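You operate a simulated robot arm through the tools that you are given. There is no shell and no other tool. Be economical: measure what you need, move in short steps, check, and stop when the job is done.

You are at the controls of a simulated robot arm. One attempt, no reset.

JOB
Fit the spare collar round the honey well and seat the pot again.
Fine: the old collar goes on the trolley deck; put the lid on the pot. Set down upright: honey pot.
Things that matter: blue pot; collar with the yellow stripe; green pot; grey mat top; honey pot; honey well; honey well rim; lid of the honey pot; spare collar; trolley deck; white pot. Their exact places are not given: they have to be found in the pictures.

Only the result counts: the job must be done as asked and must still hold three seconds after the hand-in. Knocking over, shifting, dropping, spilling or breaking anything else fails it. Lids that push on must go on centred and level and be pressed home; caps that screw on are set level and turned clockwise until they are tight.

ROBOT AND FRAMES
A 7-joint arm with a two-finger gripper on a trunk, on a base that drives. Base frame: it is fixed to the floor where the robot stands at the start and does not move with it; the origin is under the middle of the robot, x ahead of it, y to its left, z up. Readings come in cm, degrees, newtons and seconds.
With the tool pointing down near the work surface it reaches from about 38 to 78 cm from the robot's upright axis, wherever it stands. Its first joint turns from -143.0 to 143.0 degrees. Places, roughly: blue pot (16x11x14 cm) [80, 0, 100]; collar with the yellow stripe (15x15x2 cm) [60, 0, 100]; green pot (16x11x14 cm) [50, 20, 100]; grey mat top [100, 10, 80]; honey pot (16x11x14 cm) [50, 0, 100]; honey well [60, 0, 90]; honey well rim [60, 0, 100]; lid of the honey pot (12x12x5 cm) [100, 20, 80]; spare collar (15x15x2 cm) [130, 10, 80]; trolley deck [120, 10, 80]; white pot (16x11x14 cm) [80, 20, 100]. Payload 2.45 kg.
The tool frame sits at the grasp point between the pads (the TCP): z along the fingers, y along the line on which they close. The tips reach 2.6 cm beyond it. The gripper opens to 9.6 cm. The gripper's body begins 6.9 cm behind the TCP.
Orientation is that of the tool frame in the base frame, as [roll, pitch, yaw] about the fixed x, y, z axes, in that order (R = Rz(yaw) Ry(pitch) Rx(roll)). With the fingers straight down and closing along the base's y, the tool's x points along the base's -x, its y along +y and its z along -z.

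CONTROLS
- The arm moves only by the tool move_arm. Its argument "steps" is a list of rows, each a list of 7 numbers: the shift along the tool's x, y, z in units of 200 mm (1.0 is 200 mm), then the turn, a rotation vector about the tool's x, y, z in units of 45 degrees (1.0 is 45 degrees), then the finger opening in cm, from 0 to 9.6. In form: [[x, y, z, wx, wy, wz, hand], ...]. A call has 1 to 10 rows; each row is the pose to reach, as a shift and turn from the pose commanded when the call began, along the tool's axes at that moment. A call with a number of a shift or a turn outside -1 to 1 is refused whole. Each row takes 0.2 s and may step no farther than 5 cm and 8.6 degrees from the row before; otherwise, or with a gripper value out of range, the whole call is refused. A pose out of reach is approached as far as the arm can. The call stops where the force on the tool passes 90 N (or 10 N more than at its start, if that is more) or the arm is blocked; 0.2 s more then pass. The fingers move at their own pace and stop on an object; they squeeze with about 31 N. The grip force told is the motor's: it shows also when the fingers shut on nothing. Time passes only in rows, and 0.2 s behind the last, so rows that repeat a pose let the fingers close. It gives the time, the measured TCP pose, the force on the tool (base axes), the opening and the grip force at its end, in the units of the frame above (readings bear some noise), with the torque about the TCP (base axes, N m) and any sound that the robot's microphone picked up, and new pictures: "show" is both (left out), scene, wrist or none.
- Cameras (640 x 400 px; columns grow to the right, rows downward): "scene" is now at [3.91, 17.98, 154.15]; the picture's right is [-0.01, -1.00, 0.00], its down [-0.58, 0.01, -0.82] and it looks along [0.82, -0.01, -0.58] (base axes); focal length 292 px, centre (320, 200). "wrist" rides on the gripper at [8.2, 0.3, -9.8] in the tool frame; the picture's right is [-0.04, 1.00, 0.00], its down [-0.73, -0.03, -0.68] and it looks along [-0.68, -0.03, 0.73] (tool axes); focal length 256 px, centre (320, 200).
- raise_lower(by): slides the trunk up (or, below 0, down) by that many cm; the arm and the scene camera ride with it, the base frame stays. It gives what a move gives, with no picture.
- drive_base(legs): drives the robot by 1 to 6 legs, each [ahead, turn to the left] in cm and degrees, along the robot's own axes; the way and the turn of a leg run together, so that a leg with both is an arc; at most 150 cm and 180 degrees a leg. The arm and the cameras ride along, it lands a little off, and it stops where it bumps. It gives what a move gives, and a new picture of the scene camera.
- turn_head(pan, tilt): turns the head with the scene camera to pan (to the left, within 155 degrees either way) and tilt (down, from -29 to 69), counted from straight ahead of the robot. It gives what a move gives, and a new picture of the scene camera.
- pixel_to_xyz(camera, pixels): for up to 12 pixels [column, row] of the newest picture of that camera ("zoom" is the newest enlarged one), the place [x, y, z] in the base frame of the surface seen there, good to about 0.2 cm. The clock stands still meanwhile.
- close_up(camera, box): a new picture of the part [left, top, right, bottom] of that camera's present view, enlarged. The clock stands still meanwhile.
- hand_in(): hands the job in; it is judged then, once.

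Keep the steps short. Do not move on a guess: measure, check each grasp and each placing, and mend mistakes. In all there are 80 turns and 260 pictures (those below and enlarged ones count). Leave the gripper open and the arm clear of the work at the hand-in unless told otherwise, and finish with a single line.

The tools are called after "Emit:" by a JSON object that holds its "fn" and its "kwargs". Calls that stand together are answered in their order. move_arm: Moves the arm, as the interface text tells. Its arguments: {"type":"object","properties":{"steps":{"type":"array","items":{"type":"array","items":{"type":"number"}}},"show":{"type":"string","enum":["both","scene","wrist","none"]}},"required":["steps"]} The other tools are called the same way: raise_lower (by) slides the trunk up or down; drive_base (legs) drives the base; turn_head (pan, tilt) turns the head that bears the scene camera; pixel_to_xyz (camera, pixels) gives the place of the surface under pixels of a picture; close_up (camera, box) takes an enlarged picture of a part of a camera's view; hand_in () hands the job in.

At the start:

```text
clock: 0.0
tcp_pos: [46.97, 15.07, 121.86]
tcp_rot: [-180.0, -0.1, 180.0]
force: [0.0, 1.0, 0.2]
moment: [0.0, 0.01, -0.02]
opening: 9.61
gripper_force: 0.0
trunk travel left (down, up): [-57.5, 6.5]
robot x, y, heading: [-0.27, 0.42, -0.2]
head pan, tilt: [-0.7, 35.3]
```

scene: 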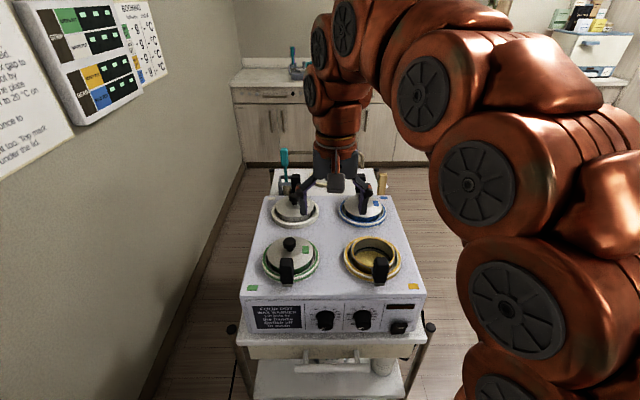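
wrist: 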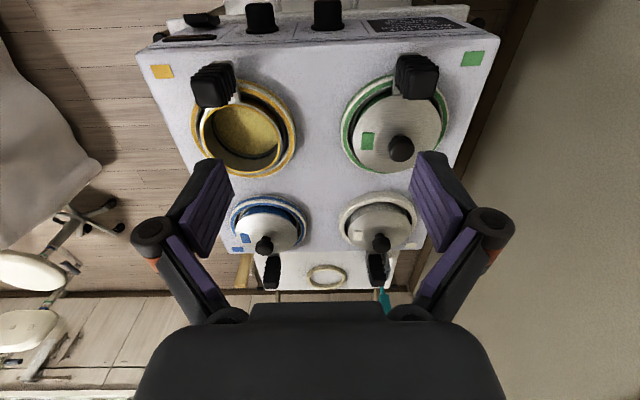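

I see a four-pot warmer with the open honey pot at about (372,262), notices on the left wall, and the deck behind. I'll enlarge these to read them and find the parts.

Emit:
{"fn": "close_up", "kwargs": {"camera": "scene", "box": [230, 140, 430, 290]}}

Emit:
{"fn": "close_up", "kwargs": {"camera": "scene", "box": [0, 0, 180, 180]}}

Emit:
{"fn": "close_up", "kwargs": {"camera": "wrist", "box": [130, 0, 510, 300]}}

```text
2.67 times, centred on (330, 215) of scene
```

zoom: 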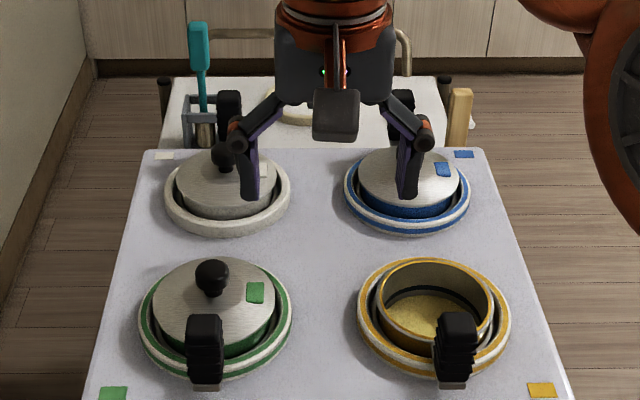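

```text
2.22 times, centred on (90, 90) of scene
```

zoom: 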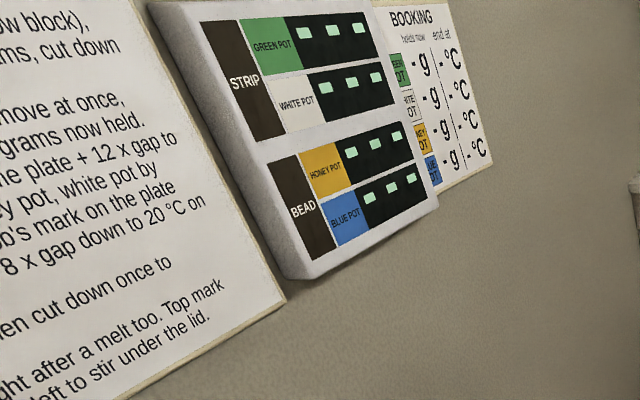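

```text
1.33 times, centred on (320, 150) of wrist
```

zoom: 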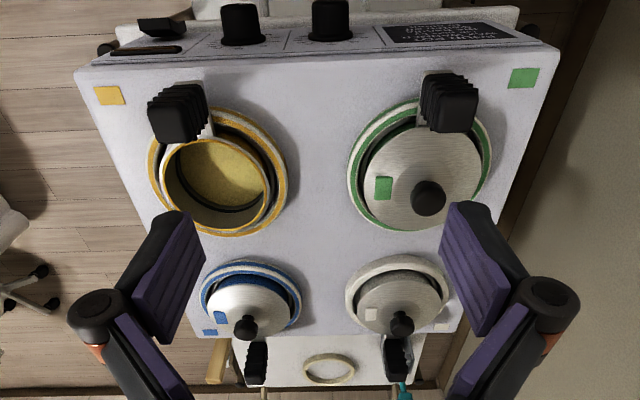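

The wall sheet might hold relevant rules, so I'll turn the head to read it. I'll also read the sign on the front panel.

Emit:
{"fn": "close_up", "kwargs": {"camera": "scene", "box": [230, 285, 430, 400]}}

Emit:
{"fn": "turn_head", "kwargs": {"pan": 50, "tilt": 10}}

```text
3.20 times, centred on (330, 342) of scene
```

zoom: 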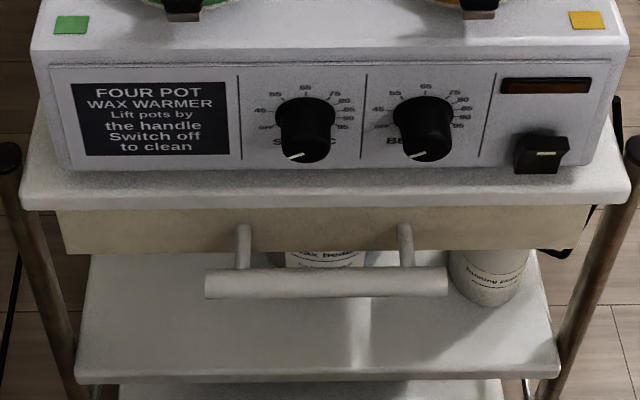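

```text
clock: 1.2
tcp_pos: [47.27, 15.07, 121.94]
tcp_rot: [-180.0, 0.0, 180.0]
force: [0.4, -0.1, -0.6]
moment: [-0.01, 0.02, -0.02]
opening: 9.61
gripper_force: 0.0
trunk travel left (down, up): [-57.5, 6.5]
robot x, y, heading: [-0.26, 0.2, -0.1]
head pan, tilt: [50.0, 10.0]
```

scene: 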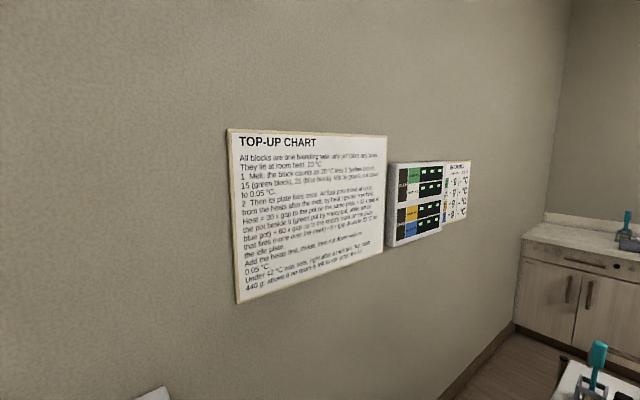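

The chart belongs to another job. The relevant note is "lift pots by the handle". I'll turn the head back, tilt it lower, and look at the deck behind and the free floor on the right.

Emit:
{"fn": "turn_head", "kwargs": {"pan": -45, "tilt": 35}}

Emit:
{"fn": "turn_head", "kwargs": {"pan": -0.7, "tilt": 50}}

```text
clock: 2.9
tcp_pos: [47.1, 14.97, 121.92]
tcp_rot: [180.0, 0.0, -180.0]
force: [0.2, 0.2, 0.2]
moment: [0.03, -0.01, 0.0]
opening: 9.6
gripper_force: 0.0
trunk travel left (down, up): [-57.5, 6.5]
robot x, y, heading: [-0.17, 0.3, -0.1]
head pan, tilt: [-45.0, 35.0]
```

scene: 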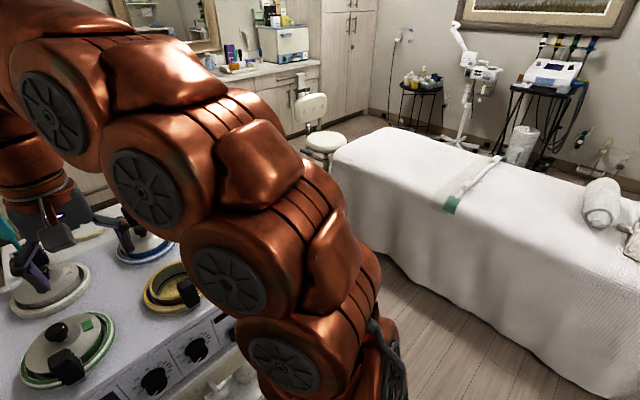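

```text
clock: 4.0
tcp_pos: [47.12, 15.06, 121.85]
tcp_rot: [-180.0, 0.1, -180.0]
force: [0.2, 0.1, -0.1]
moment: [-0.01, 0.0, -0.01]
opening: 9.6
gripper_force: 0.0
trunk travel left (down, up): [-57.5, 6.5]
robot x, y, heading: [-0.25, 0.02, 0.2]
head pan, tilt: [-0.7, 50.0]
```

scene: 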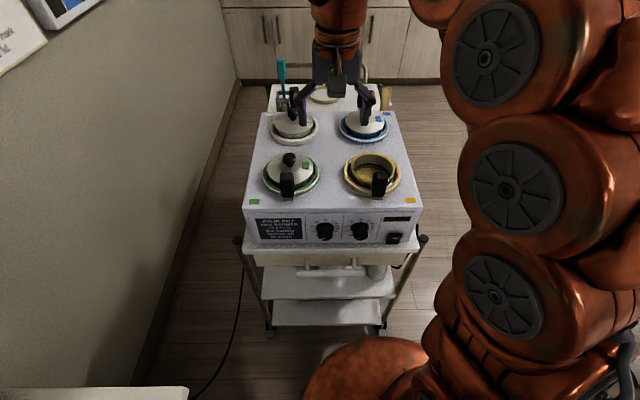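

Now to measure the warmer corners, the honey pot, its handle and collar, the deck, and the floor.

Emit:
{"fn": "pixel_to_xyz", "kwargs": {"camera": "scene", "pixels": [[250, 205], [417, 205], [400, 113], [381, 180], [345, 180], [399, 180], [372, 154], [420, 300], [440, 150], [325, 97], [390, 104], [265, 325]]}}

Emit:
{"fn": "close_up", "kwargs": {"camera": "scene", "box": [250, 70, 430, 210]}}

Emit:
{"fn": "pixel_to_xyz", "kwargs": {"camera": "wrist", "pixels": [[210, 85], [245, 130], [198, 140], [294, 140], [246, 80], [246, 172], [312, 272], [340, 285], [345, 265], [405, 285]]}}

```text
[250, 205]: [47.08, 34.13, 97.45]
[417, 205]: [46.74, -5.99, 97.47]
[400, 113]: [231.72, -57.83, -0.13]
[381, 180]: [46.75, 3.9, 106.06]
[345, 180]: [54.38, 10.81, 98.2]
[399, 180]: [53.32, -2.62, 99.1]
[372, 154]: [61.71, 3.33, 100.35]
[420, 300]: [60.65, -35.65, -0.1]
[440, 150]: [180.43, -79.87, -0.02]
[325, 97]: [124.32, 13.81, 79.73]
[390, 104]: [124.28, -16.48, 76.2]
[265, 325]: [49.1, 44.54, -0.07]
```

```text
2.86 times, centred on (340, 140) of scene
```

zoom: 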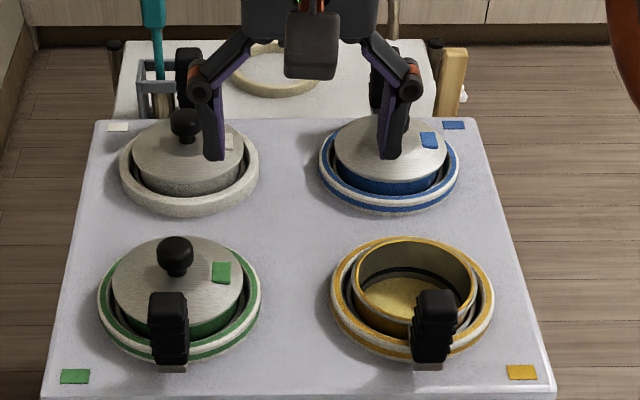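

```text
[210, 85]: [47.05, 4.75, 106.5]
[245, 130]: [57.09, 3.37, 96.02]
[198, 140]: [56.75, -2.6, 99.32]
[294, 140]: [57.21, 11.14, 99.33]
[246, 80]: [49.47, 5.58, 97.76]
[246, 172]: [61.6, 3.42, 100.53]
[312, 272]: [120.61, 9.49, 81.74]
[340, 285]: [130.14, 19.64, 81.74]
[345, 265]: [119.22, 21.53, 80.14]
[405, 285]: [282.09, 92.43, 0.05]
```

The lid and mat must be hidden behind the warmer. I'll check the free room on the right between the trolley and the bed.

Emit:
{"fn": "turn_head", "kwargs": {"pan": -60, "tilt": 40}}

Emit:
{"fn": "pixel_to_xyz", "kwargs": {"camera": "scene", "pixels": [[150, 60], [250, 200], [270, 250], [350, 350], [450, 380], [600, 390], [300, 320], [200, 120], [120, 60], [80, 100], [250, 150]]}}

```text
clock: 5.3
tcp_pos: [47.14, 15.13, 121.88]
tcp_rot: [-180.0, 0.0, -180.0]
force: [-0.2, 0.1, -0.7]
moment: [0.04, 0.03, 0.0]
opening: 9.6
gripper_force: 0.1
trunk travel left (down, up): [-57.5, 6.5]
robot x, y, heading: [-0.14, -0.16, -0.1]
head pan, tilt: [-60.0, 40.0]
```

scene: 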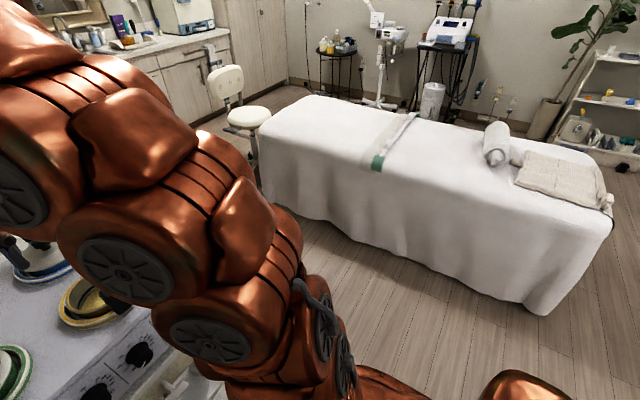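

```text
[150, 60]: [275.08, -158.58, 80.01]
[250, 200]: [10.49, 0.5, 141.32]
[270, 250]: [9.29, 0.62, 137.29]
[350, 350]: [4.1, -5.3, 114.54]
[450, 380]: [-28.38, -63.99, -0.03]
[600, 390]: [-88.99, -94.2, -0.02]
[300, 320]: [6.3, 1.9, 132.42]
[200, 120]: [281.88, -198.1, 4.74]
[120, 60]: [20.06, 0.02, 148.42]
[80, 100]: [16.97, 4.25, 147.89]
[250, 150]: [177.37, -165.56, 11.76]
```

Emit:
{"fn": "pixel_to_xyz", "kwargs": {"camera": "scene", "pixels": [[272, 195], [320, 218], [400, 252], [470, 285], [545, 314], [350, 250], [262, 140], [380, 180]]}}

```text
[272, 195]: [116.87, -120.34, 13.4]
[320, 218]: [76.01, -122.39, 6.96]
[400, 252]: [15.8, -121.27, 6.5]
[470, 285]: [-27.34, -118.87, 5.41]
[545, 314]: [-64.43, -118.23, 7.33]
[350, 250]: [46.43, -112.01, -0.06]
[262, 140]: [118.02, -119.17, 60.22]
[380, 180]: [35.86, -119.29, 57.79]
```

The bed edge runs at y≈-118 and the trolley edge at y≈-12, so the aisle is wide enough. I'll look straight down on the base to learn its footprint.

Emit:
{"fn": "turn_head", "kwargs": {"pan": -100, "tilt": 69}}

Emit:
{"fn": "turn_head", "kwargs": {"pan": 60, "tilt": 69}}

Emit:
{"fn": "pixel_to_xyz", "kwargs": {"camera": "scene", "pixels": [[320, 300], [320, 340], [320, 380], [250, 380], [400, 380], [480, 380], [560, 300], [100, 380]]}}

```text
clock: 6.4
tcp_pos: [47.08, 15.11, 121.98]
tcp_rot: [180.0, -0.1, 179.9]
force: [-0.5, -0.2, -1.1]
moment: [0.02, -0.01, 0.05]
opening: 9.61
gripper_force: 0.1
trunk travel left (down, up): [-57.5, 6.5]
robot x, y, heading: [0.17, -0.02, 0.2]
head pan, tilt: [-100.0, 68.8]
```

scene: 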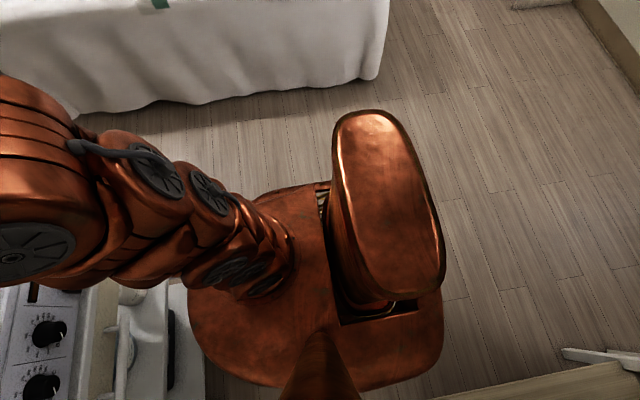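

```text
clock: 8.8
tcp_pos: [47.22, 15.04, 121.95]
tcp_rot: [180.0, 0.1, 180.0]
force: [-0.3, 0.7, 0.5]
moment: [-0.01, -0.03, 0.0]
opening: 9.6
gripper_force: 0.0
trunk travel left (down, up): [-57.5, 6.5]
robot x, y, heading: [-0.24, 0.2, -0.0]
head pan, tilt: [60.0, 68.8]
```

scene: 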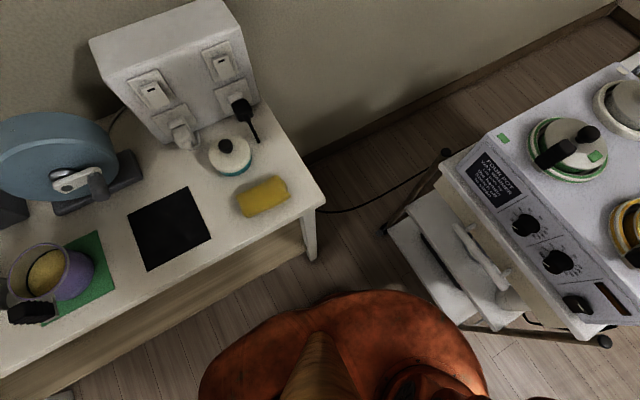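

```text
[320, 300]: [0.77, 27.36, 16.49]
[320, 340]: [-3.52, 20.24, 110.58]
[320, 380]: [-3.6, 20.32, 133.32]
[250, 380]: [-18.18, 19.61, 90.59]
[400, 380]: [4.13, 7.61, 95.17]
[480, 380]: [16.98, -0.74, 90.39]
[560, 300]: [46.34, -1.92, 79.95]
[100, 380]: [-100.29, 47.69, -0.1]
```

Emit:
{"fn": "pixel_to_xyz", "kwargs": {"camera": "scene", "pixels": [[322, 205], [200, 268], [80, 345], [312, 258], [215, 370], [250, 325], [400, 297], [455, 325], [390, 225], [470, 325]]}}

Emit:
{"fn": "turn_head", "kwargs": {"pan": -100, "tilt": 69}}

Emit:
{"fn": "pixel_to_xyz", "kwargs": {"camera": "scene", "pixels": [[442, 310], [440, 350], [380, 385], [270, 380], [195, 340], [192, 300], [290, 188], [375, 115], [430, 200], [570, 360], [600, 380], [170, 300]]}}

```text
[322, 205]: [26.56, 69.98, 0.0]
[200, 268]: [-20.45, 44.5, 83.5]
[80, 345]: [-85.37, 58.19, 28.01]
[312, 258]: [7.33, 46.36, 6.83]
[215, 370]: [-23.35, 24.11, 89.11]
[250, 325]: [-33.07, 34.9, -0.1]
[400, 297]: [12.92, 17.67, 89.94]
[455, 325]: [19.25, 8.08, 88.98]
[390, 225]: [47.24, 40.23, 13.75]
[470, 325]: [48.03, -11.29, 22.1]
```

```text
clock: 11.3
tcp_pos: [47.17, 15.1, 121.95]
tcp_rot: [180.0, 0.0, 180.0]
force: [0.2, 1.0, -0.9]
moment: [-0.01, 0.03, 0.04]
opening: 9.58
gripper_force: 0.1
trunk travel left (down, up): [-57.5, 6.5]
robot x, y, heading: [0.34, 0.33, -0.1]
head pan, tilt: [-100.0, 68.8]
```

scene: 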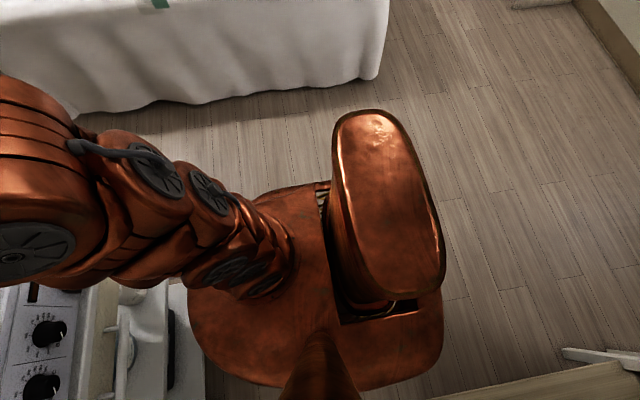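

```text
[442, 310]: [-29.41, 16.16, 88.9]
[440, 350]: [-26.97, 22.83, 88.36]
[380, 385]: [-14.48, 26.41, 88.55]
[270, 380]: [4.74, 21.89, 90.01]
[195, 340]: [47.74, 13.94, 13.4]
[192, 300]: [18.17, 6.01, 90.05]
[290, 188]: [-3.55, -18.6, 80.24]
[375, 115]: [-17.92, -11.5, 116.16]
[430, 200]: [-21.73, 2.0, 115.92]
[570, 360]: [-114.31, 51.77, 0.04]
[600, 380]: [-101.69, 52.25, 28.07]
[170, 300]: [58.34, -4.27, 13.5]
```

The body fits within a radius of about 35 cm, which clears the table (y 44) and the trolley (x 44). I'll drive to the trolley's right side at about (92,-56), facing +y.

Emit:
{"fn": "drive_base", "kwargs": {"legs": [[0, -90], [57, 0], [0, 90]]}}

Emit:
{"fn": "turn_head", "kwargs": {"pan": 10, "tilt": 35}}

```text
clock: 22.2
tcp_pos: [47.74, -43.23, 121.84]
tcp_rot: [-180.0, 0.0, -179.8]
force: [-0.9, 0.2, 0.5]
moment: [0.0, 0.0, -0.01]
opening: 9.58
gripper_force: 0.1
trunk travel left (down, up): [-57.5, 6.5]
robot x, y, heading: [0.33, -58.69, 0.1]
head pan, tilt: [-100.0, 68.8]
```

scene: 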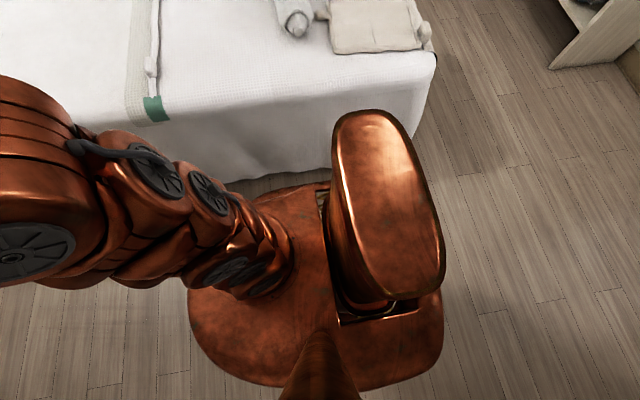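

```text
clock: 24.1
tcp_pos: [47.76, -43.24, 121.84]
tcp_rot: [-180.0, 0.0, -179.8]
force: [0.9, 0.5, -0.4]
moment: [0.02, 0.0, -0.01]
opening: 9.58
gripper_force: 0.1
trunk travel left (down, up): [-57.5, 6.5]
robot x, y, heading: [0.76, -58.45, 0.4]
head pan, tilt: [10.0, 35.0]
```

scene: 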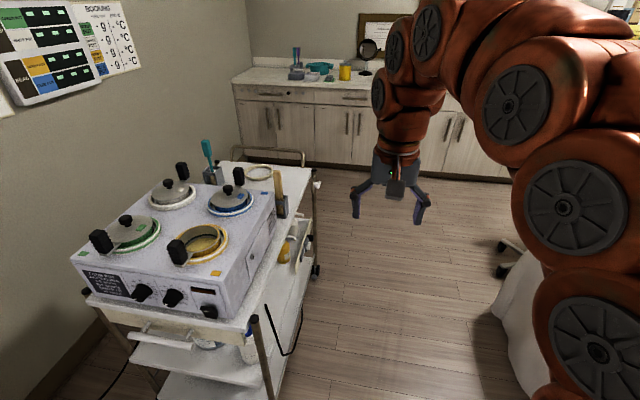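

The aisle is clear. I'll drive along the trolley and face it.

Emit:
{"fn": "drive_base", "kwargs": {"legs": [[92, 0], [0, 90]]}}

Emit:
{"fn": "turn_head", "kwargs": {"pan": 10, "tilt": 45}}

```text
clock: 32.8
tcp_pos: [77.22, -11.49, 121.92]
tcp_rot: [179.9, 0.1, -88.7]
force: [-0.3, 0.9, 0.0]
moment: [0.01, 0.04, 0.01]
opening: 9.63
gripper_force: 0.0
trunk travel left (down, up): [-57.5, 6.5]
robot x, y, heading: [93.21, -58.44, 91.3]
head pan, tilt: [10.0, 35.0]
```

scene: 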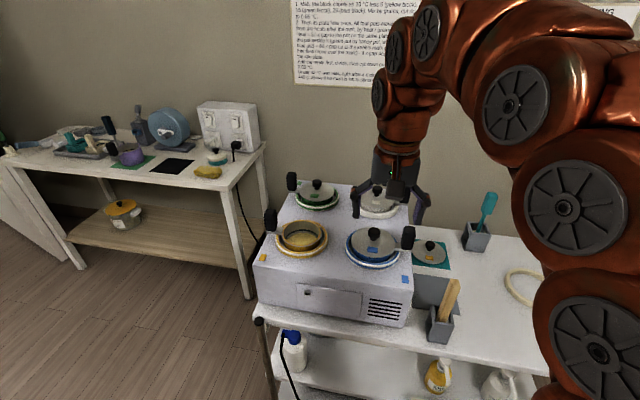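

```text
clock: 33.5
tcp_pos: [77.15, -11.38, 122.0]
tcp_rot: [180.0, -0.1, -88.6]
force: [-0.3, 0.0, 0.1]
moment: [-0.01, -0.02, -0.01]
opening: 9.57
gripper_force: 0.1
trunk travel left (down, up): [-57.5, 6.5]
robot x, y, heading: [93.51, -58.3, 91.3]
head pan, tilt: [10.0, 45.0]
```

scene: 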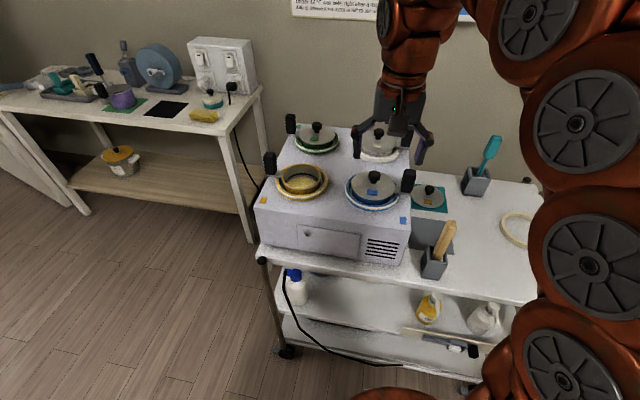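

The lid at (430,196) sits on a teal pad, the grey mat is at (425,232), and the spare collar is at (515,230). I'll zoom in and measure.

Emit:
{"fn": "close_up", "kwargs": {"camera": "scene", "box": [390, 160, 550, 280]}}

Emit:
{"fn": "pixel_to_xyz", "kwargs": {"camera": "zoom", "pixels": [[165, 120], [110, 145], [205, 160], [205, 115], [150, 185], [85, 240], [205, 245], [190, 310], [145, 270], [455, 275], [545, 250], [550, 340]]}}

Emit:
{"fn": "pixel_to_xyz", "kwargs": {"camera": "scene", "pixels": [[270, 158], [300, 182], [278, 185], [326, 185], [302, 168], [410, 178], [292, 120], [440, 225], [430, 270], [490, 140], [300, 165], [345, 210]]}}

```text
3.33 times, centred on (470, 220) of scene
```

zoom: 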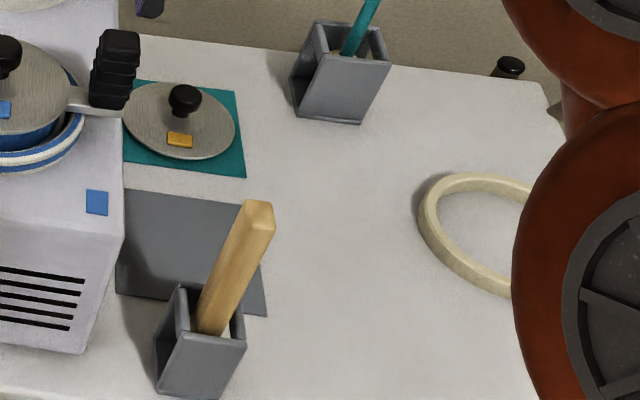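

```text
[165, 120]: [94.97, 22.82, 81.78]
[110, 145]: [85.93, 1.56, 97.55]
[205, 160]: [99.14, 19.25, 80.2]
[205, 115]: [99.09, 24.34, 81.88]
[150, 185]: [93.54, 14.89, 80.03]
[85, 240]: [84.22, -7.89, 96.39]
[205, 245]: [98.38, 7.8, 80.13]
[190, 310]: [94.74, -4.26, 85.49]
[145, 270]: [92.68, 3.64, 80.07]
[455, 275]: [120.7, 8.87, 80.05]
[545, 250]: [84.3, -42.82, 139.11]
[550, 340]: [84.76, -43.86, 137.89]
```

```text
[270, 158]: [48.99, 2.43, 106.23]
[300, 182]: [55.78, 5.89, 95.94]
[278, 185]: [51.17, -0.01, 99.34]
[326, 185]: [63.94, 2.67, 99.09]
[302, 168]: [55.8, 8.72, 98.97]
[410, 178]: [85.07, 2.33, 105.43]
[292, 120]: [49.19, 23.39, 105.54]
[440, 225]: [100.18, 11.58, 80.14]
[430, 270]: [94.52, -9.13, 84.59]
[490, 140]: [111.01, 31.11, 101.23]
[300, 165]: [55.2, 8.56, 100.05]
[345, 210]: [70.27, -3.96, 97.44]
```

I need the exact mat corners, the trolley's near edge, and the whole spare collar.

Emit:
{"fn": "pixel_to_xyz", "kwargs": {"camera": "zoom", "pixels": [[264, 312], [262, 255], [240, 206], [125, 195], [118, 288], [132, 165], [242, 172], [234, 95], [262, 210], [165, 385], [235, 345], [325, 118]]}}

Emit:
{"fn": "pixel_to_xyz", "kwargs": {"camera": "scene", "pixels": [[330, 266], [450, 290], [380, 362], [262, 262], [288, 352], [400, 325], [465, 350]]}}

Emit:
{"fn": "close_up", "kwargs": {"camera": "wrist", "box": [0, 0, 640, 400]}}

```text
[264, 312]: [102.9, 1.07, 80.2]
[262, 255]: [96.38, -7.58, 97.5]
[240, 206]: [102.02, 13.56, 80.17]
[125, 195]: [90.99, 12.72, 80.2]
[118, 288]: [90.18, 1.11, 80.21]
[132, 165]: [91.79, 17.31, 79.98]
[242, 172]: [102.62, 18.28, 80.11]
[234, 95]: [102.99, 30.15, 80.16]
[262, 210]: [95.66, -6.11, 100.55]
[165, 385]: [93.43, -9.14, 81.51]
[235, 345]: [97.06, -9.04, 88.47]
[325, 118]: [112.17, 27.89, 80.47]
```

```text
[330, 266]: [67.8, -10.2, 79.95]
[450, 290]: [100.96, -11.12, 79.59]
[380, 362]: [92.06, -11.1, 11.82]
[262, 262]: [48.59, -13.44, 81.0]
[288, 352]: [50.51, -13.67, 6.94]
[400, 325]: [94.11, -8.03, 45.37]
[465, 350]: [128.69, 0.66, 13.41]
```

```text
1.00 times, centred on (320, 200) of wrist (not enlarged: the box is as wide or as high as the picture)
```

zoom: 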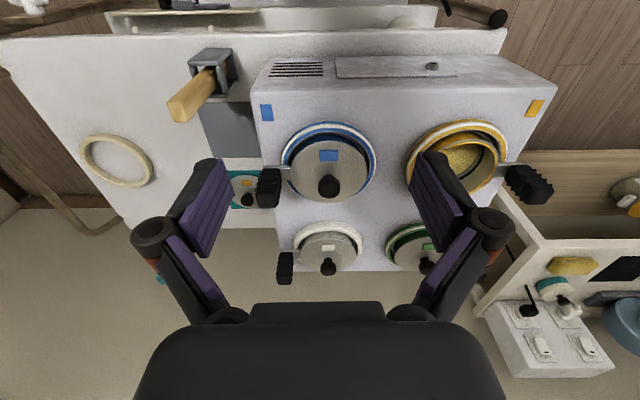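

Mat: x 90–103, y 1–13.7. The trolley's near edge is at y≈-13.5. I'll drive 8 cm closer for reach, keeping about 9 cm of clearance.

Emit:
{"fn": "drive_base", "kwargs": {"legs": [[8, 0]]}}

Emit:
{"fn": "turn_head", "kwargs": {"pan": 20, "tilt": 45}}

Emit:
{"fn": "close_up", "kwargs": {"camera": "scene", "box": [260, 120, 480, 260]}}

```text
clock: 34.6
tcp_pos: [77.02, -3.65, 121.9]
tcp_rot: [-180.0, 0.0, -88.7]
force: [-0.2, -0.4, 0.2]
moment: [-0.03, 0.02, 0.02]
opening: 9.59
gripper_force: 0.1
trunk travel left (down, up): [-57.5, 6.5]
robot x, y, heading: [93.02, -50.35, 91.5]
head pan, tilt: [10.0, 45.0]
```

scene: 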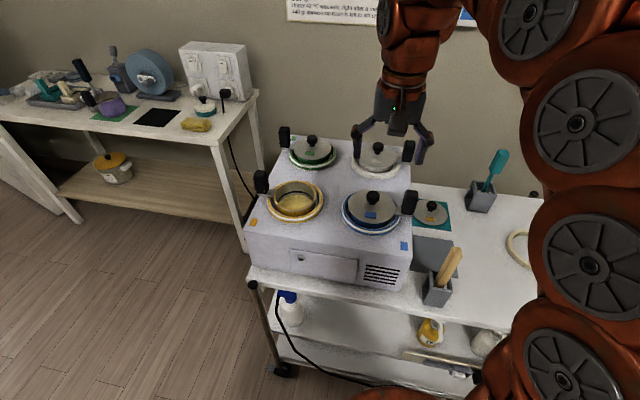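

```text
clock: 35.3
tcp_pos: [77.05, -3.67, 121.88]
tcp_rot: [-179.9, 0.0, -88.8]
force: [0.2, 0.4, 0.0]
moment: [0.01, -0.03, 0.01]
opening: 9.59
gripper_force: 0.1
trunk travel left (down, up): [-57.5, 6.5]
robot x, y, heading: [93.18, -50.43, 91.3]
head pan, tilt: [20.0, 45.0]
```

scene: 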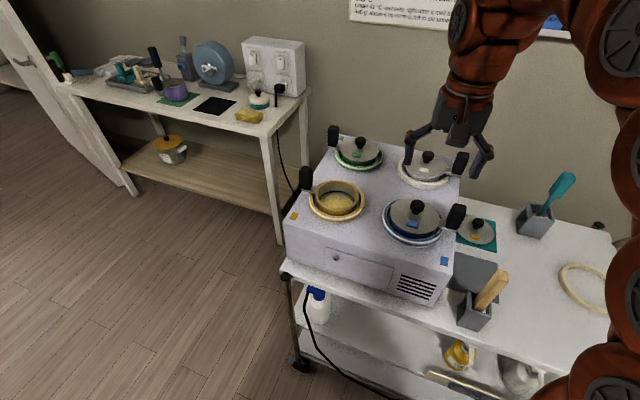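

```text
2.86 times, centred on (370, 190) of scene
```

zoom: 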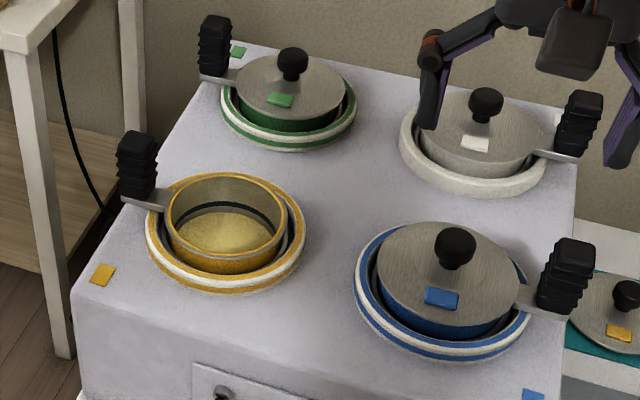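

Good view now. I'll measure the handle, pot rim and collar.

Emit:
{"fn": "pixel_to_xyz", "kwargs": {"camera": "zoom", "pixels": [[137, 137], [137, 165], [150, 170], [125, 165], [138, 192], [155, 200], [169, 200], [285, 225], [232, 176], [148, 240], [303, 235], [213, 288]]}}

Emit:
{"fn": "pixel_to_xyz", "kwargs": {"camera": "zoom", "pixels": [[123, 140], [153, 140], [137, 132], [130, 148], [280, 190], [200, 180], [180, 278], [270, 275], [225, 235], [155, 265], [240, 285], [300, 260]]}}

```text
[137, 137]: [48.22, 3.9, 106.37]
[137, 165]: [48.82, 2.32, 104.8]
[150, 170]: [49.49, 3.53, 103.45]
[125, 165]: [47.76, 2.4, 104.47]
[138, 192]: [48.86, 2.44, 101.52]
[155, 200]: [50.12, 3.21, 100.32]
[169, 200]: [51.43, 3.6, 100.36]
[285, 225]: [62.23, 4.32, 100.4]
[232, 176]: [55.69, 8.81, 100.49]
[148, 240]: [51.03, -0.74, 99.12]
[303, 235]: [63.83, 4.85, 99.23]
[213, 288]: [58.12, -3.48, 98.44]
```

```text
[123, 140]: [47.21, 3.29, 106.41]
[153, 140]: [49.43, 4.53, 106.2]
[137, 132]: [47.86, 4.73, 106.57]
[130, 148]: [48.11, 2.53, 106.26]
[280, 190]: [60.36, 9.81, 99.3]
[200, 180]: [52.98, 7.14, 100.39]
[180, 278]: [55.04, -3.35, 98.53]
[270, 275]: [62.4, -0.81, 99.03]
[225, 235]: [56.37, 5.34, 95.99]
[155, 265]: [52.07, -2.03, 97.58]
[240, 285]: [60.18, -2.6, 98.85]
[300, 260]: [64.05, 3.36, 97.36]
```

Handle centre is about (48.4, 3.6), z 100.8–106.5, with sides facing ±y. I'll move the gripper toward it in two halves, turning to yaw 0 and staying high.

Emit:
{"fn": "move_arm", "kwargs": {"steps": [[-0.033, 0.118, 0, 0, 0, -0.163, 9.6], [-0.066, 0.237, 0, 0, 0, -0.327, 9.6], [-0.099, 0.355, 0, 0, 0, -0.49, 9.6], [-0.132, 0.473, 0, 0, 0, -0.653, 9.6], [-0.165, 0.592, 0, 0, 0, -0.817, 9.6], [-0.1975, 0.71, 0, 0, 0, -0.98, 9.6]], "show": "none"}}

```text
clock: 36.7
tcp_pos: [62.73, 0.22, 121.77]
tcp_rot: [180.0, 0.1, -44.5]
force: [0.7, 0.3, -0.7]
moment: [-0.01, 0.01, -0.04]
opening: 9.58
gripper_force: 0.0
trunk travel left (down, up): [-57.5, 6.5]
robot x, y, heading: [93.19, -50.42, 91.1]
head pan, tilt: [20.0, 45.0]
```

Emit:
{"fn": "move_arm", "kwargs": {"steps": [[-0.105, 0.064, 0, 0, 0, -0.165, 9.6], [-0.21, 0.127, 0, 0, 0, -0.33, 9.6], [-0.315, 0.191, 0, 0, 0, -0.495, 9.6], [-0.42, 0.255, 0, 0, 0, -0.66, 9.6], [-0.525, 0.318, 0, 0, 0, -0.825, 9.6], [-0.63, 0.382, 0, 0, 0, -0.989, 9.6]]}}

```text
clock: 38.1
tcp_pos: [51.42, -5.34, 118.2]
tcp_rot: [-179.5, -0.2, -0.5]
force: [-0.8, -1.1, 0.6]
moment: [0.14, -0.06, -0.03]
opening: 9.61
gripper_force: 0.1
out of reach, approached as far as the arm can: row 1, 2, 3, 4, 5, 6
trunk travel left (down, up): [-57.5, 6.5]
robot x, y, heading: [93.53, -50.38, 91.4]
head pan, tilt: [20.0, 45.0]
```

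scene: 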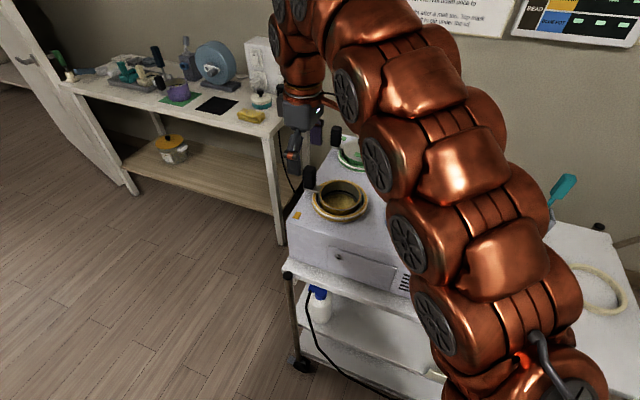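
wrist: 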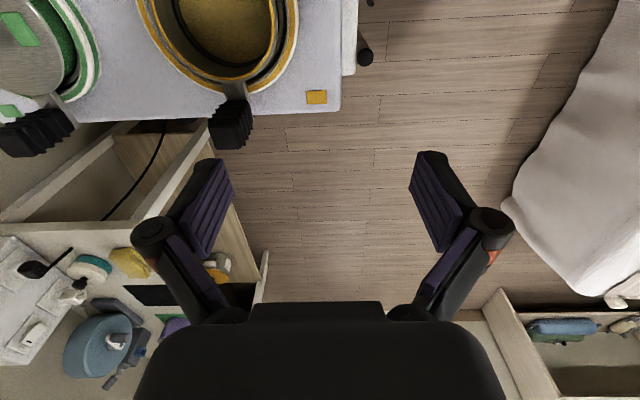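

The arm can't reach that far at this height. I'll shift the robot about 16 cm toward -x (turn left, drive ahead, turn back) and raise the trunk a little.

Emit:
{"fn": "drive_base", "kwargs": {"legs": [[0, 88.7], [16, 0], [0, -90]]}}

Emit:
{"fn": "raise_lower", "kwargs": {"by": 6}}

```text
clock: 47.0
tcp_pos: [37.07, -3.24, 117.87]
tcp_rot: [-179.9, 0.0, -2.0]
force: [-0.7, -0.8, 0.2]
moment: [-0.01, 0.01, 0.0]
opening: 9.58
gripper_force: 0.1
trunk travel left (down, up): [-57.5, 6.5]
robot x, y, heading: [77.04, -49.66, 90.1]
head pan, tilt: [20.0, 45.0]
```

scene: 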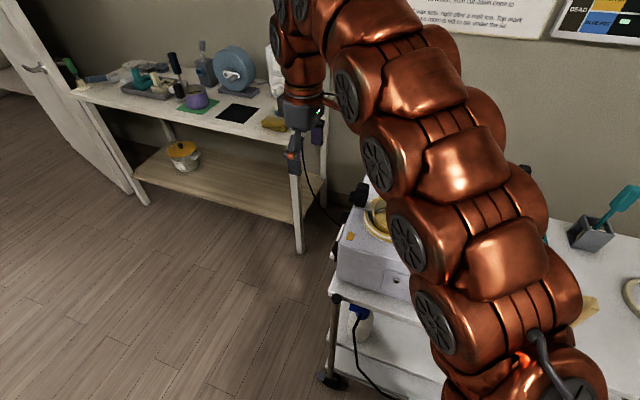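

```text
clock: 48.0
tcp_pos: [36.98, -3.3, 123.91]
tcp_rot: [-180.0, 0.0, -1.9]
force: [0.7, -0.3, 0.1]
moment: [0.02, -0.01, 0.03]
opening: 9.59
gripper_force: 0.1
trunk travel left (down, up): [-63.5, 0.5]
robot x, y, heading: [77.22, -49.6, 90.3]
head pan, tilt: [20.0, 45.0]
```

Now to a point above the handle.

Emit:
{"fn": "move_arm", "kwargs": {"steps": [[0.14, -0.091, 0.1, 0, 0, -0.01, 9.6], [0.28, -0.182, 0.2, 0, 0, -0.02, 9.6], [0.42, -0.273, 0.3, 0, 0, -0.03, 9.6], [0.558, -0.364, 0.4, 0, 0, -0.042, 9.6]]}}

Emit:
{"fn": "pixel_to_xyz", "kwargs": {"camera": "wrist", "pixels": [[320, 200], [320, 150], [300, 170], [340, 170]]}}

```text
clock: 49.0
tcp_pos: [48.29, 3.66, 115.67]
tcp_rot: [180.0, 0.0, 0.1]
force: [-0.7, 0.4, 0.2]
moment: [0.01, 0.0, -0.03]
opening: 9.61
gripper_force: 0.0
trunk travel left (down, up): [-63.5, 0.5]
robot x, y, heading: [77.04, -49.66, 90.2]
head pan, tilt: [20.0, 45.0]
```

scene: 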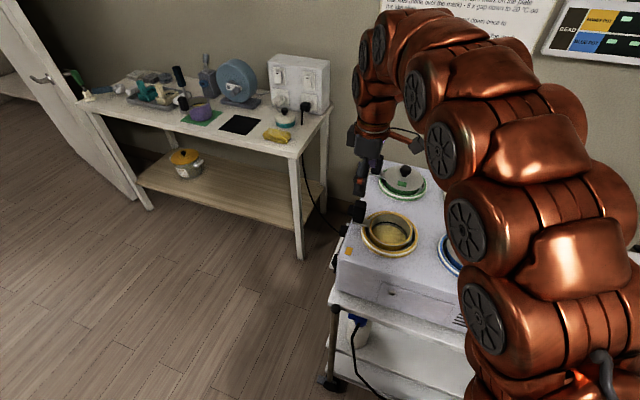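
wrist: 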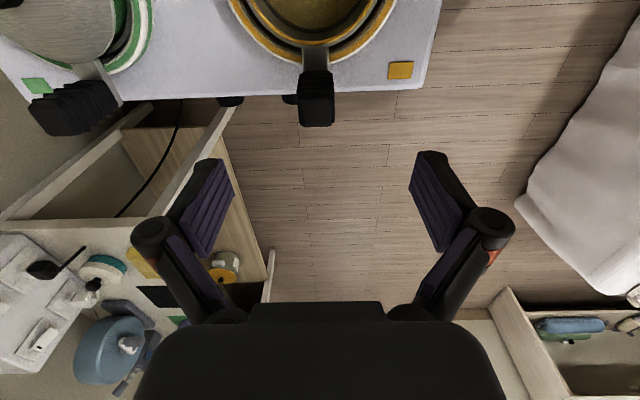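

```text
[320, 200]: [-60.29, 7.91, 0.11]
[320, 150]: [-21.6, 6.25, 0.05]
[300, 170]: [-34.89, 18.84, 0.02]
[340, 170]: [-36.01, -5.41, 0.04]
```

The handle top is at (317,112) in the wrist view. I'll check its position.

Emit:
{"fn": "pixel_to_xyz", "kwargs": {"camera": "wrist", "pixels": [[317, 112], [302, 112], [333, 112], [317, 104], [317, 122], [317, 85]]}}

```text
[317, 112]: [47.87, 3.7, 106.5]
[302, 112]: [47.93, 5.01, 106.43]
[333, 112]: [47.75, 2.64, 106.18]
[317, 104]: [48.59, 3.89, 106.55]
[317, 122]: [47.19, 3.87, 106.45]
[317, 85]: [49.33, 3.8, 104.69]
```

Aligned with the handle centre (48.3, 3.8). I'll descend to z≈103.5 and close.

Emit:
{"fn": "move_arm", "kwargs": {"steps": [[0, -0.006, 0.2, 0, 0, 0, 9.6], [0, -0.006, 0.4, 0, 0, 0, 9.6], [0, -0.006, 0.55, 0, 0, 0, 9.6], [0, -0.006, 0.61, 0, 0, 0, 9.6], [0, -0.006, 0.61, 0, 0, 0, 2], [0, -0.006, 0.61, 0, 0, 0, 0], [0, -0.006, 0.61, 0, 0, 0, 0], [0, -0.006, 0.61, 0, 0, 0, 0], [0, -0.006, 0.61, 0, 0, 0, 0], [0, -0.006, 0.61, 0, 0, 0, 0]]}}

```text
clock: 51.2
tcp_pos: [48.32, 3.56, 103.82]
tcp_rot: [180.0, 0.0, 0.0]
force: [0.9, 0.8, 2.3]
moment: [0.08, 0.0, 0.01]
opening: 2.75
gripper_force: 31.1
trunk travel left (down, up): [-63.5, 0.5]
robot x, y, heading: [76.97, -50.0, 90.1]
head pan, tilt: [20.0, 45.0]
```

scene: 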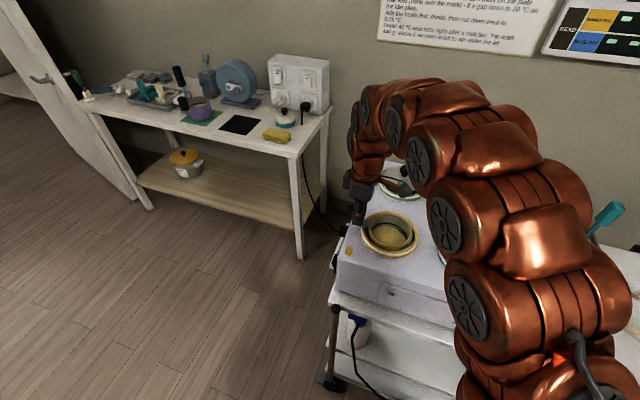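
wrist: 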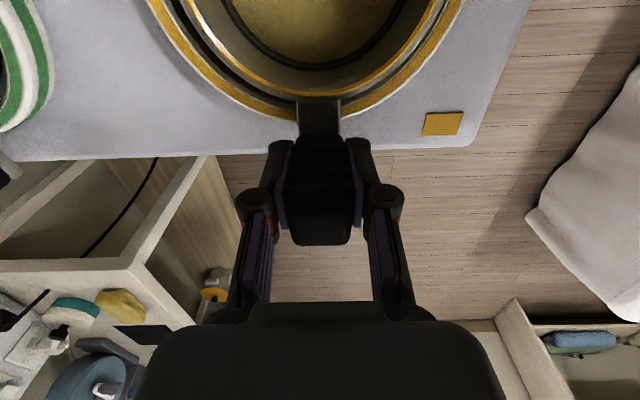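

Gripped with an opening of 2.75. The seated reference is TCP (48.3, 3.6, 103.8). I'll lift slowly by 4 cm and check weight and tilt.

Emit:
{"fn": "move_arm", "kwargs": {"steps": [[0, 0, -0.04, 0, 0, 0, 0], [0, 0, -0.08, 0, 0, 0, 0], [0, 0, -0.14, 0, 0, 0, 0], [0, 0, -0.2, 0, 0, 0, 0], [0, 0, -0.2, 0, 0, 0, 0]]}}

```text
clock: 52.4
tcp_pos: [48.18, 3.88, 107.66]
tcp_rot: [-180.0, -0.1, -0.1]
force: [0.0, 0.0, -4.2]
moment: [0.02, 0.29, -0.04]
opening: 2.73
gripper_force: 30.8
trunk travel left (down, up): [-63.5, 0.5]
robot x, y, heading: [77.3, -50.15, 90.4]
head pan, tilt: [20.0, 45.0]
```

scene: 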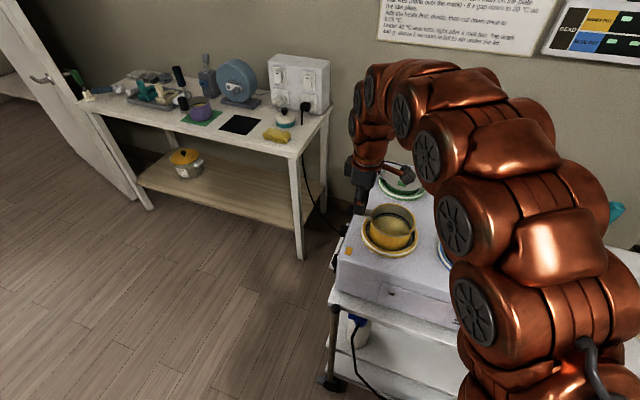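
wrist: 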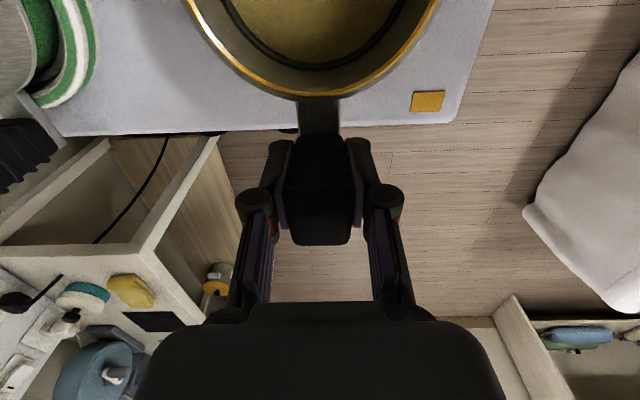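

The pot is light (about 0.43 kg) and hangs level. I'll raise it clear of the neighbours.

Emit:
{"fn": "move_arm", "kwargs": {"steps": [[0, 0, -0.1, 0, 0, 0, 0], [0, 0, -0.25, 0, 0, 0, 0], [0.05, 0, -0.4, 0, 0, 0, 0], [0.13, 0, -0.52, 0, 0, 0, 0], [0.21, 0, -0.63, 0, 0, 0, 0], [0.29, 0, -0.72, 0, 0, 0, 0]], "show": "none"}}

```text
clock: 53.8
tcp_pos: [54.17, 3.72, 121.8]
tcp_rot: [180.0, 0.0, -0.1]
force: [-1.1, 1.2, -4.0]
moment: [0.0, 0.25, -0.03]
opening: 2.77
gripper_force: 31.5
trunk travel left (down, up): [-63.5, 0.5]
robot x, y, heading: [77.18, -49.76, 90.2]
head pan, tilt: [20.0, 45.0]
```

Emit:
{"fn": "move_arm", "kwargs": {"steps": [[0.08, -0.008, 0, 0, 0, 0.125, 0], [0.159, -0.016, 0, 0, 0, 0.25, 0], [0.238, -0.024, 0, 0, 0, 0.375, 0], [0.318, -0.033, 0, 0, 0, 0.5, 0], [0.397, -0.041, 0, 0, 0, 0.625, 0], [0.476, -0.049, 0, 0, 0, 0.75, 0], [0.556, -0.057, 0, 0, 0, 0.875, 0], [0.635, -0.065, 0, 0, 0, 1.0, 0]]}}

```text
clock: 55.6
tcp_pos: [66.94, 5.11, 122.06]
tcp_rot: [180.0, 0.0, -45.1]
force: [-0.3, -0.4, -3.8]
moment: [0.2, 0.19, -0.01]
opening: 2.76
gripper_force: 30.6
trunk travel left (down, up): [-63.5, 0.5]
robot x, y, heading: [77.08, -49.76, 90.4]
head pan, tilt: [20.0, 45.0]
```

scene: 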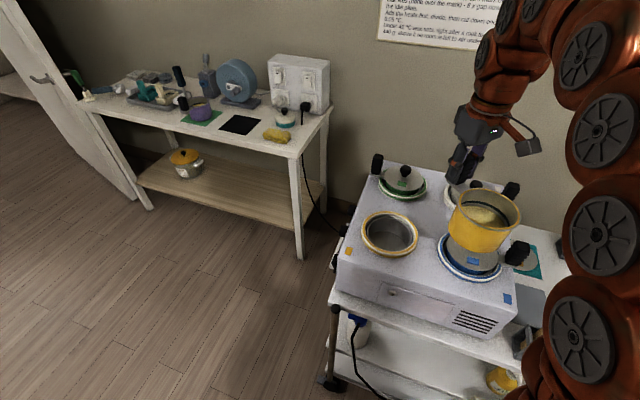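
wrist: 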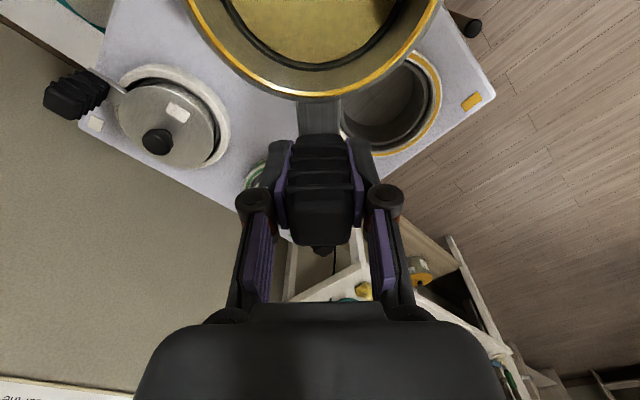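

Good. Next 45° step toward the mat.

Emit:
{"fn": "move_arm", "kwargs": {"steps": [[0.052, -0.06, 0, 0, 0, 0.125, 0], [0.104, -0.121, 0, 0, 0, 0.25, 0], [0.155, -0.182, 0, 0, 0, 0.375, 0], [0.207, -0.242, 0, 0, 0, 0.5, 0], [0.259, -0.303, 0, 0, 0, 0.625, 0], [0.311, -0.363, 0, 0, 0, 0.75, 0], [0.362, -0.424, 0, 0, 0, 0.875, 0], [0.414, -0.484, 0, 0, 0, 1.0, 0]], "show": "none"}}

Emit:
{"fn": "pixel_to_xyz", "kwargs": {"camera": "scene", "pixels": [[391, 235], [362, 233], [418, 233], [390, 212], [390, 257], [367, 232], [413, 232], [390, 216], [390, 253]]}}

```text
clock: 57.4
tcp_pos: [79.77, 6.15, 121.96]
tcp_rot: [-180.0, -0.1, -90.0]
force: [-0.1, 0.4, -4.1]
moment: [0.27, 0.0, 0.0]
opening: 2.73
gripper_force: 30.9
trunk travel left (down, up): [-63.5, 0.5]
robot x, y, heading: [77.01, -49.96, 90.4]
head pan, tilt: [20.0, 45.0]
```

```text
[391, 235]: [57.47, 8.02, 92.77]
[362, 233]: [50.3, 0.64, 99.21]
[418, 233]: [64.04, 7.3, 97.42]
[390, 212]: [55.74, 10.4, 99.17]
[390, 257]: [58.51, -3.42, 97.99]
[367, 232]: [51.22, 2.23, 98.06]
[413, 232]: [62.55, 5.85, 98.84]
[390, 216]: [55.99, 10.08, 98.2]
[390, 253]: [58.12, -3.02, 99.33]
```

Emit:
{"fn": "move_arm", "kwargs": {"steps": [[-0.004, -0.079, 0, 0, 0, 0.125, 0], [-0.008, -0.159, 0, 0, 0, 0.25, 0], [-0.011, -0.238, 0, 0, 0, 0.375, 0], [-0.015, -0.318, 0, 0, 0, 0.5, 0], [-0.019, -0.397, 0, 0, 0, 0.625, 0], [-0.023, -0.476, 0, 0, 0, 0.75, 0], [-0.026, -0.556, 0, 0, 0, 0.875, 0], [-0.03, -0.635, 0, 0, 0, 1.0, 0]], "show": "none"}}

Emit:
{"fn": "turn_head", "kwargs": {"pan": -5, "tilt": 45}}

```text
clock: 59.2
tcp_pos: [92.43, 6.62, 121.94]
tcp_rot: [-179.9, 0.1, -135.1]
force: [-0.3, -0.9, -5.0]
moment: [0.17, -0.18, 0.01]
opening: 2.78
gripper_force: 31.2
trunk travel left (down, up): [-63.5, 0.5]
robot x, y, heading: [77.05, -49.94, 90.2]
head pan, tilt: [20.0, 45.0]
```

```text
clock: 60.1
tcp_pos: [92.38, 6.58, 122.06]
tcp_rot: [-179.9, 0.1, -135.0]
force: [-0.3, -0.3, -4.2]
moment: [0.17, -0.19, 0.02]
opening: 2.75
gripper_force: 31.0
trunk travel left (down, up): [-63.5, 0.5]
robot x, y, heading: [76.92, -49.97, 90.1]
head pan, tilt: [-5.0, 45.0]
```

scene: 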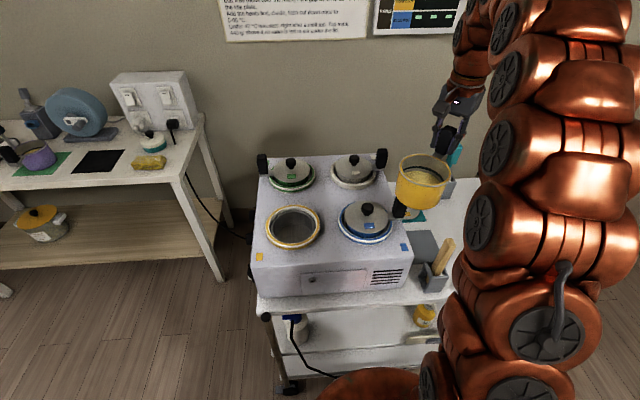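

Emit:
{"fn": "move_arm", "kwargs": {"steps": [[-0.06, -0.053, 0, 0, 0, 0.125, 0], [-0.121, -0.105, 0, 0, 0, 0.25, 0], [-0.182, -0.158, 0, 0, 0, 0.375, 0], [-0.242, -0.21, 0, 0, 0, 0.5, 0], [-0.303, -0.263, 0.03, 0, 0, 0.625, 0], [-0.363, -0.315, 0.07, 0, 0, 0.75, 0], [-0.424, -0.368, 0.11, 0, 0, 0.875, 0], [-0.484, -0.42, 0.15, 0, 0, 1.0, 0]]}}

```text
clock: 61.9
tcp_pos: [105.08, 7.42, 119.16]
tcp_rot: [180.0, 0.0, 179.9]
force: [-0.7, -0.1, -4.0]
moment: [0.02, -0.29, 0.04]
opening: 2.77
gripper_force: 31.1
trunk travel left (down, up): [-63.5, 0.5]
robot x, y, heading: [77.2, -50.14, 90.4]
head pan, tilt: [-5.0, 45.0]
```

scene: 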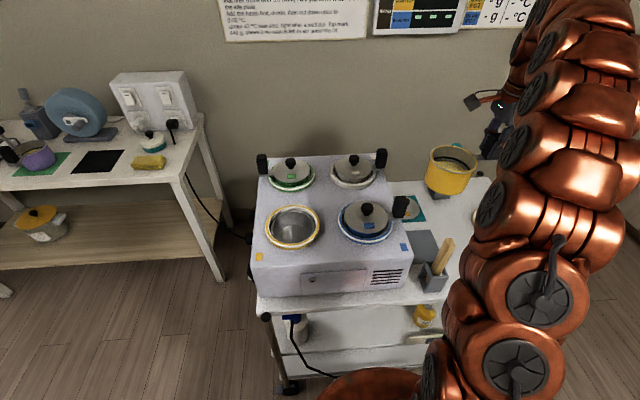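
wrist: 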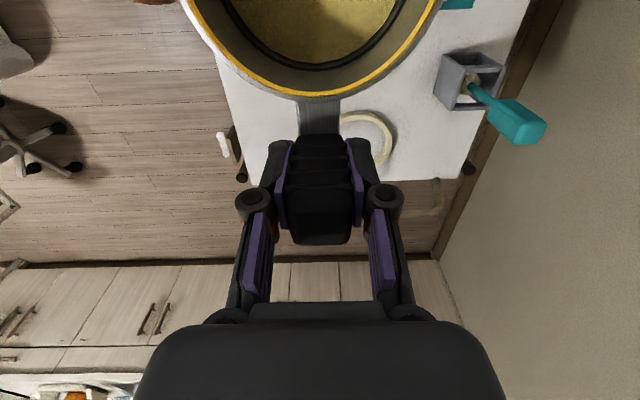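

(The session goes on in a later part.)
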